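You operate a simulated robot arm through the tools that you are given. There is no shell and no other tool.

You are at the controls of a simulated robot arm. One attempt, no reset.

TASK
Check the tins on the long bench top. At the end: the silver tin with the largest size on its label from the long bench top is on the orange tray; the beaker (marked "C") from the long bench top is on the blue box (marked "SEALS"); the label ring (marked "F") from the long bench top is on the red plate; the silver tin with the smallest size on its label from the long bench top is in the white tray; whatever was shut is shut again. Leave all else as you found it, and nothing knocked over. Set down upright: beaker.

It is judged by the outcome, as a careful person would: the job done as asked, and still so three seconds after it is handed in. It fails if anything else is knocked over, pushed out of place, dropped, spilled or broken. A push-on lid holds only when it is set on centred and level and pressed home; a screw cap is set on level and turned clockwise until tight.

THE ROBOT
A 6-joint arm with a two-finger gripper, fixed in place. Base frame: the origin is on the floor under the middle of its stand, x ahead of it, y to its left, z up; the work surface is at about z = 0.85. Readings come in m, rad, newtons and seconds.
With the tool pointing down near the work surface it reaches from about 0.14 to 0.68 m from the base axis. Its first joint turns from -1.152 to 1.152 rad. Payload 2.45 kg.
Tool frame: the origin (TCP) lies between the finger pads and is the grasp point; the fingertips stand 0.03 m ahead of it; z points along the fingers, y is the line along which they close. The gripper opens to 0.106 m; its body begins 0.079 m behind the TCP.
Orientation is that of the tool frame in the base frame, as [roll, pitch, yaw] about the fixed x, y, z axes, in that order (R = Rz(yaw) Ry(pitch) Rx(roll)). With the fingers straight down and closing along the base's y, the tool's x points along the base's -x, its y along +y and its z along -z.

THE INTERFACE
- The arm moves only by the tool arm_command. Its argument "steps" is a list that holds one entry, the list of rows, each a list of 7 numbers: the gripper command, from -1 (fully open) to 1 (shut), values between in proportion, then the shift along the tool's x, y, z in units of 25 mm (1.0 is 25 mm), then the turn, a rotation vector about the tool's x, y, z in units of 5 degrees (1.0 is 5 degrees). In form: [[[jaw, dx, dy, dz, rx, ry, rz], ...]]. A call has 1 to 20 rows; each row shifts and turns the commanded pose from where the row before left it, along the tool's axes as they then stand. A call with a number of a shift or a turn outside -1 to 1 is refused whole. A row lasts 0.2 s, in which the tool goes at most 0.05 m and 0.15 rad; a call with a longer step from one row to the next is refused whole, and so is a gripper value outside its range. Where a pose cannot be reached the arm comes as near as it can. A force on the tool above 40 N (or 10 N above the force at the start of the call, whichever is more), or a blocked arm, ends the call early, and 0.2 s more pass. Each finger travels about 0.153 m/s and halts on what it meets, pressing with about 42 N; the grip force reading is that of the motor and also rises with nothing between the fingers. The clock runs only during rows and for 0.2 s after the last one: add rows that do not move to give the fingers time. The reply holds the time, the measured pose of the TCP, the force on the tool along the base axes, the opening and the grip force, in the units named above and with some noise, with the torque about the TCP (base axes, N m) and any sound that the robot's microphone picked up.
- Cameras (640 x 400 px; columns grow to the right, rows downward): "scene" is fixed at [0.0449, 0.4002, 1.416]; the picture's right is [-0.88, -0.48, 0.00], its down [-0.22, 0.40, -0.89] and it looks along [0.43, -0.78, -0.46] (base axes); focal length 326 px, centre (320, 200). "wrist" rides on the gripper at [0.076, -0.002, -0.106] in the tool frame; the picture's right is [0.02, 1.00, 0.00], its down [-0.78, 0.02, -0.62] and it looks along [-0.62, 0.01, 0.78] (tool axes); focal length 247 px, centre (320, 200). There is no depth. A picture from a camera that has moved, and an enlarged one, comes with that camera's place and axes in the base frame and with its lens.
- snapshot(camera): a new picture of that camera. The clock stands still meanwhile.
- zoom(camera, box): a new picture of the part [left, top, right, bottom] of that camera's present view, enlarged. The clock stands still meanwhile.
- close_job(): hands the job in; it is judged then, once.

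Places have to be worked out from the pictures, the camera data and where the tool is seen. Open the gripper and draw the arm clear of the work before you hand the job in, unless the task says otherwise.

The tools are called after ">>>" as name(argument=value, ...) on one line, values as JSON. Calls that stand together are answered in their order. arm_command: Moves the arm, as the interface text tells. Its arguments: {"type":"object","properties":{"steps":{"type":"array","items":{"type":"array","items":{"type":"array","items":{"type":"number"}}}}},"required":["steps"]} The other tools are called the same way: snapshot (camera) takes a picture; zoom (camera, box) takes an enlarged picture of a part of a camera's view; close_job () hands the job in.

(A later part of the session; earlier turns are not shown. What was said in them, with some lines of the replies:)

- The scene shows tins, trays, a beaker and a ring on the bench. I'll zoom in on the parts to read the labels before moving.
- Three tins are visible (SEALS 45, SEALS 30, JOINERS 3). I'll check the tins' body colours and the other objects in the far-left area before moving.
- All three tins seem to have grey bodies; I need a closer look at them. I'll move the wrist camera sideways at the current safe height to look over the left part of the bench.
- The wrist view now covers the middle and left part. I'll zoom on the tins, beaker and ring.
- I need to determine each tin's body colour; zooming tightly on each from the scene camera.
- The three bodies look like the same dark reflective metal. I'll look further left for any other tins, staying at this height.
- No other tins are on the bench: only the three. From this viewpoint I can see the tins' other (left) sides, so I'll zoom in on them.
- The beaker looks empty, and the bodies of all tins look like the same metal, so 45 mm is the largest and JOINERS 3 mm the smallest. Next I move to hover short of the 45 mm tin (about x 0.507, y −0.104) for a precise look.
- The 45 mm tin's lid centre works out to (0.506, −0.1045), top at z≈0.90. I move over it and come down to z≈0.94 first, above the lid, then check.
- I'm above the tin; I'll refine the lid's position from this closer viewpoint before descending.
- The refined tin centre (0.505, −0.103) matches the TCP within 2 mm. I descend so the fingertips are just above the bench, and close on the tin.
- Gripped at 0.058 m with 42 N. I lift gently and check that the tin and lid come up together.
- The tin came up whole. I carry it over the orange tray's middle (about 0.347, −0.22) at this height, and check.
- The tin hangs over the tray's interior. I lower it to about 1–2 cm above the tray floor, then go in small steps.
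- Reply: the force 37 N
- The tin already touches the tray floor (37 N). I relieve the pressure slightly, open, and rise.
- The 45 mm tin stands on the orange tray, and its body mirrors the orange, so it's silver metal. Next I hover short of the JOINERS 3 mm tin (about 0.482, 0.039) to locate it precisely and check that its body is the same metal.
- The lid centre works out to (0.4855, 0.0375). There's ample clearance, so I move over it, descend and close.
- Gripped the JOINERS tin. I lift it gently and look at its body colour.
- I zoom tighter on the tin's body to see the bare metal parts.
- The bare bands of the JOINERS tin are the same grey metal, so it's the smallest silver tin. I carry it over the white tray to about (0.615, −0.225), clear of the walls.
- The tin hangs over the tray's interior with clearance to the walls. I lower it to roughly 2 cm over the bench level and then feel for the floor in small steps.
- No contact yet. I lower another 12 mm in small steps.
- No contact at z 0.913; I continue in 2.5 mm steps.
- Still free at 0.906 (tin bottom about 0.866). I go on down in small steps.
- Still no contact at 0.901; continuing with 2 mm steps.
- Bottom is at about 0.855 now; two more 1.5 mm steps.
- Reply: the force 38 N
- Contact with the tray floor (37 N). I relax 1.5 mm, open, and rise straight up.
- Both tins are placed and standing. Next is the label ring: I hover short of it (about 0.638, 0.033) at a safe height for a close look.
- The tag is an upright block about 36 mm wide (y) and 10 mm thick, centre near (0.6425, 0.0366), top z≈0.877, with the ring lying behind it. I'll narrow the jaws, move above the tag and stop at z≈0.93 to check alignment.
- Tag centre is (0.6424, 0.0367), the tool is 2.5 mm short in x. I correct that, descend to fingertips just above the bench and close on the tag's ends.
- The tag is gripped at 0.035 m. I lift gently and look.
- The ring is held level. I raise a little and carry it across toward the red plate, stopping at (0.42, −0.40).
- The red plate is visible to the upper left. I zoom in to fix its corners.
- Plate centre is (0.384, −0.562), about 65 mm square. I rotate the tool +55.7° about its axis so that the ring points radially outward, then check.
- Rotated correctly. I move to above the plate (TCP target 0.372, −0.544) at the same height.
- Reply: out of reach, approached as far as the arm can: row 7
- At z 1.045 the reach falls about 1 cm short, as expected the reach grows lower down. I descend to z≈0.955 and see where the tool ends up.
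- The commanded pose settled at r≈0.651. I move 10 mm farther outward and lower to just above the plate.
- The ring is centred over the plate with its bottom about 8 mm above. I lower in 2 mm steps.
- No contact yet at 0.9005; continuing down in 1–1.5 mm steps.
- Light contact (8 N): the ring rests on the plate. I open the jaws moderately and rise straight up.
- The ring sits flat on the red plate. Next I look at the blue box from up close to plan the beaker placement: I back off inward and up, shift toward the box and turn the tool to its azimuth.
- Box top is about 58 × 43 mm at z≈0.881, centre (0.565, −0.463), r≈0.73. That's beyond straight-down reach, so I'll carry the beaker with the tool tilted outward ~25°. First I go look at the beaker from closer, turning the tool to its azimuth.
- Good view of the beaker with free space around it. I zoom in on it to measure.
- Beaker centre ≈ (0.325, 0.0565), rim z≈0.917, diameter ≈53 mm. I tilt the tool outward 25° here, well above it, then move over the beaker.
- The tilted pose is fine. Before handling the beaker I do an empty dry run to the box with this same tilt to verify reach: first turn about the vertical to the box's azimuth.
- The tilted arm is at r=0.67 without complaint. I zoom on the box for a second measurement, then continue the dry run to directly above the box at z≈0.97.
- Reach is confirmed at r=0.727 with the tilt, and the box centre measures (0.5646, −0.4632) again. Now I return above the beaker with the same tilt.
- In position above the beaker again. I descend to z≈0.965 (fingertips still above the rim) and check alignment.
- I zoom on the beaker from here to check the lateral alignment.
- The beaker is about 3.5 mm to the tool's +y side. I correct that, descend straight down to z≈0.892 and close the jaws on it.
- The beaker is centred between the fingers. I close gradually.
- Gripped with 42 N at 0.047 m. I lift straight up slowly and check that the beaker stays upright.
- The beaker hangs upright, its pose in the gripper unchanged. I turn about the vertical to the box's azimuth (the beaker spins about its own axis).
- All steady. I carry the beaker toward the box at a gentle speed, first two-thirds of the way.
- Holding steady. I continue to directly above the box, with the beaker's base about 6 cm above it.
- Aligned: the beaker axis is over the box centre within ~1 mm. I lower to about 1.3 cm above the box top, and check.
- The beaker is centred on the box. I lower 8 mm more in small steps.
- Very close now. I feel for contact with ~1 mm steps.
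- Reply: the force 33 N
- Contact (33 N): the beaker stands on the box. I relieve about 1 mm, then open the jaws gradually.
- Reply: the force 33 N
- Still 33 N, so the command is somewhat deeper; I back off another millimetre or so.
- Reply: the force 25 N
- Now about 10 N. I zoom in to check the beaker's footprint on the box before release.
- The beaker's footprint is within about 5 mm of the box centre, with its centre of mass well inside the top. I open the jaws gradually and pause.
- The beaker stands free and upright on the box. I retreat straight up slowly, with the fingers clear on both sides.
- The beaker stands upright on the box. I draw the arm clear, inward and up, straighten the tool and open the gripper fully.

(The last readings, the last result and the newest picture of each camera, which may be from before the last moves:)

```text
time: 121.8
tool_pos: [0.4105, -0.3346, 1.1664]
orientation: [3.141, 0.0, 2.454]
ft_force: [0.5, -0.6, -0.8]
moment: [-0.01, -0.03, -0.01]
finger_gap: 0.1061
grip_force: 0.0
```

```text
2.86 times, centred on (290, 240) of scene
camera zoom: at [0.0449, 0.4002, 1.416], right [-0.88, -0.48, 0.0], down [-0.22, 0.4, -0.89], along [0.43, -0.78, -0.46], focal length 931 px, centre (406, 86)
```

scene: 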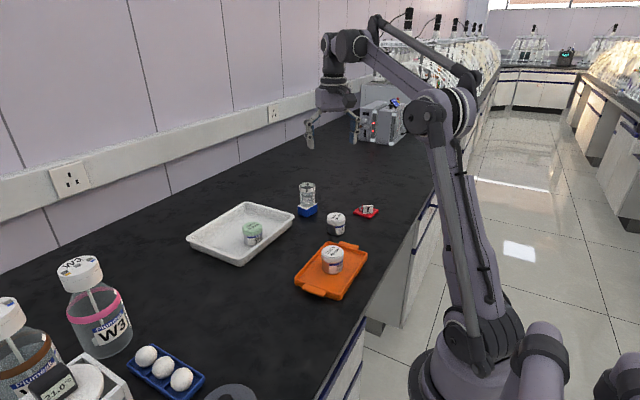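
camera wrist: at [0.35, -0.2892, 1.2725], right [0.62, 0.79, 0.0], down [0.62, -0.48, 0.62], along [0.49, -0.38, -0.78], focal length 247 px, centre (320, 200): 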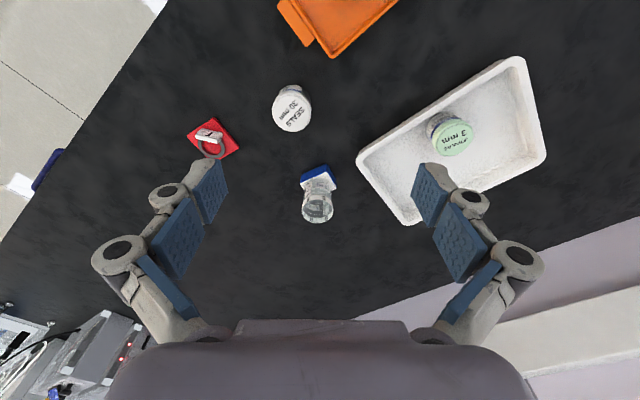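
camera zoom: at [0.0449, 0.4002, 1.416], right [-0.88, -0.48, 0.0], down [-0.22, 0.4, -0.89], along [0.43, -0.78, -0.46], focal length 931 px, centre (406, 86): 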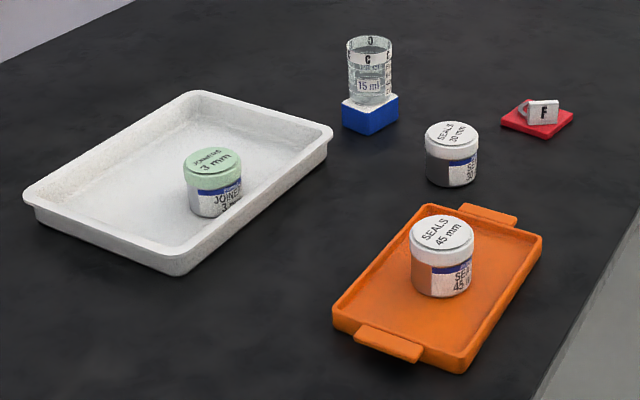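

All four items are in place. A last close check on lids and the beaker before handing in.

>>> zoom(camera="scene", box=[235, 210, 275, 250])

>>> zoom(camera="scene", box=[310, 235, 360, 285])

>>> zoom(camera="scene", box=[285, 175, 330, 225])

>>> zoom(camera="wrist", box=[280, 140, 360, 240])

```text
10.00 times, centred on (255, 230) of scene
camera zoom: at [0.0449, 0.4002, 1.416], right [-0.88, -0.48, 0.0], down [-0.22, 0.4, -0.89], along [0.43, -0.78, -0.46], focal length 3259 px, centre (970, -100)
```

zoom: 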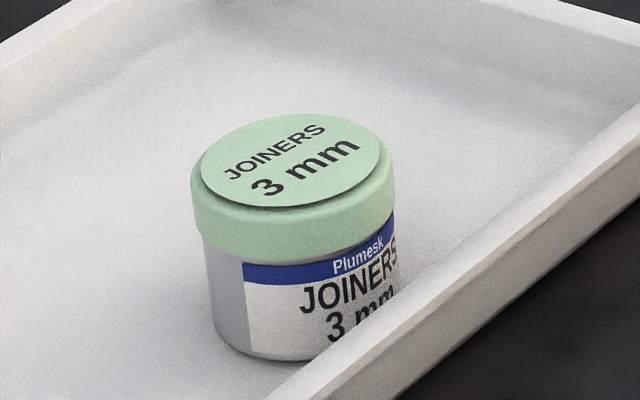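

```text
8.00 times, centred on (335, 260) of scene
camera zoom: at [0.0449, 0.4002, 1.416], right [-0.88, -0.48, 0.0], down [-0.22, 0.4, -0.89], along [0.43, -0.78, -0.46], focal length 2607 px, centre (200, -280)
```

zoom: 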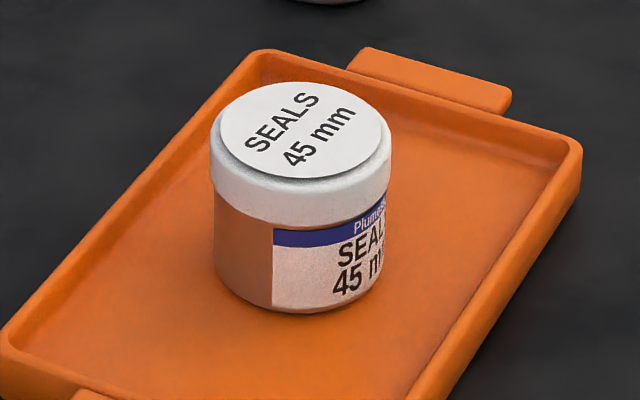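

```text
8.00 times, centred on (308, 200) of scene
camera zoom: at [0.0449, 0.4002, 1.416], right [-0.88, -0.48, 0.0], down [-0.22, 0.4, -0.89], along [0.43, -0.78, -0.46], focal length 2607 px, centre (420, 200)
```

zoom: 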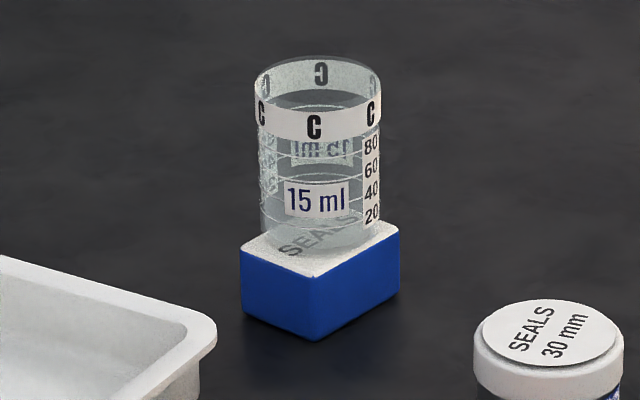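

```text
4.00 times, centred on (320, 190) of wrist
camera zoom: at [0.35, -0.2892, 1.2725], right [0.62, 0.79, 0.0], down [0.62, -0.48, 0.62], along [0.49, -0.38, -0.78], focal length 988 px, centre (320, 240)
```

zoom: 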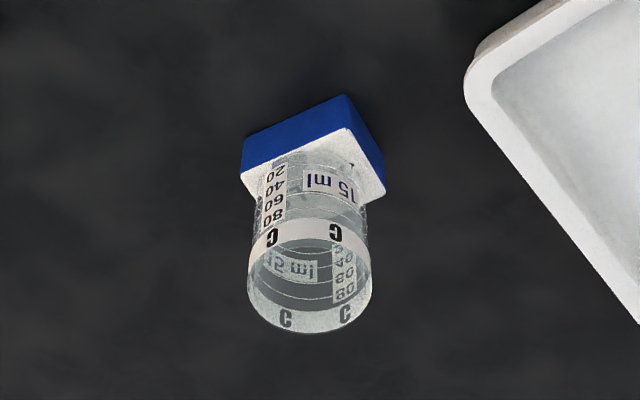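

Every lid is seated level. Both tin bodies show silver metal that mirrors its tray. The beaker is upright on the SEALS box, the ring lies on the red plate, and the arm is clear with its gripper open. I hand the job in.

>>> close_job()

```text
The job is handed in.
```

I've handed the job in with all four items placed as asked. The last pictures show nothing knocked over or out of place.

- **Tins:** There were three tins on the long bench top, and their bodies all looked like the same silver metal, so I compared all three. The SEALS 45 mm tin, the largest, is on the orange tray. The JOINERS 3 mm tin, the smallest, is in the white tray. The SEALS 30 mm tin was not touched.
- **Beaker "C":** It stands upright on the blue SEALS box, about 5 mm off the box's centre. I was able to place it there only by tilting the gripper, because the box is beyond straight-down reach.
- **Label ring "F":** It lies flat on the red plate.
- **Lids:** I never opened any tin. The lids on the two tins I moved still sit level.

The arm is drawn clear and the gripper is fully open.
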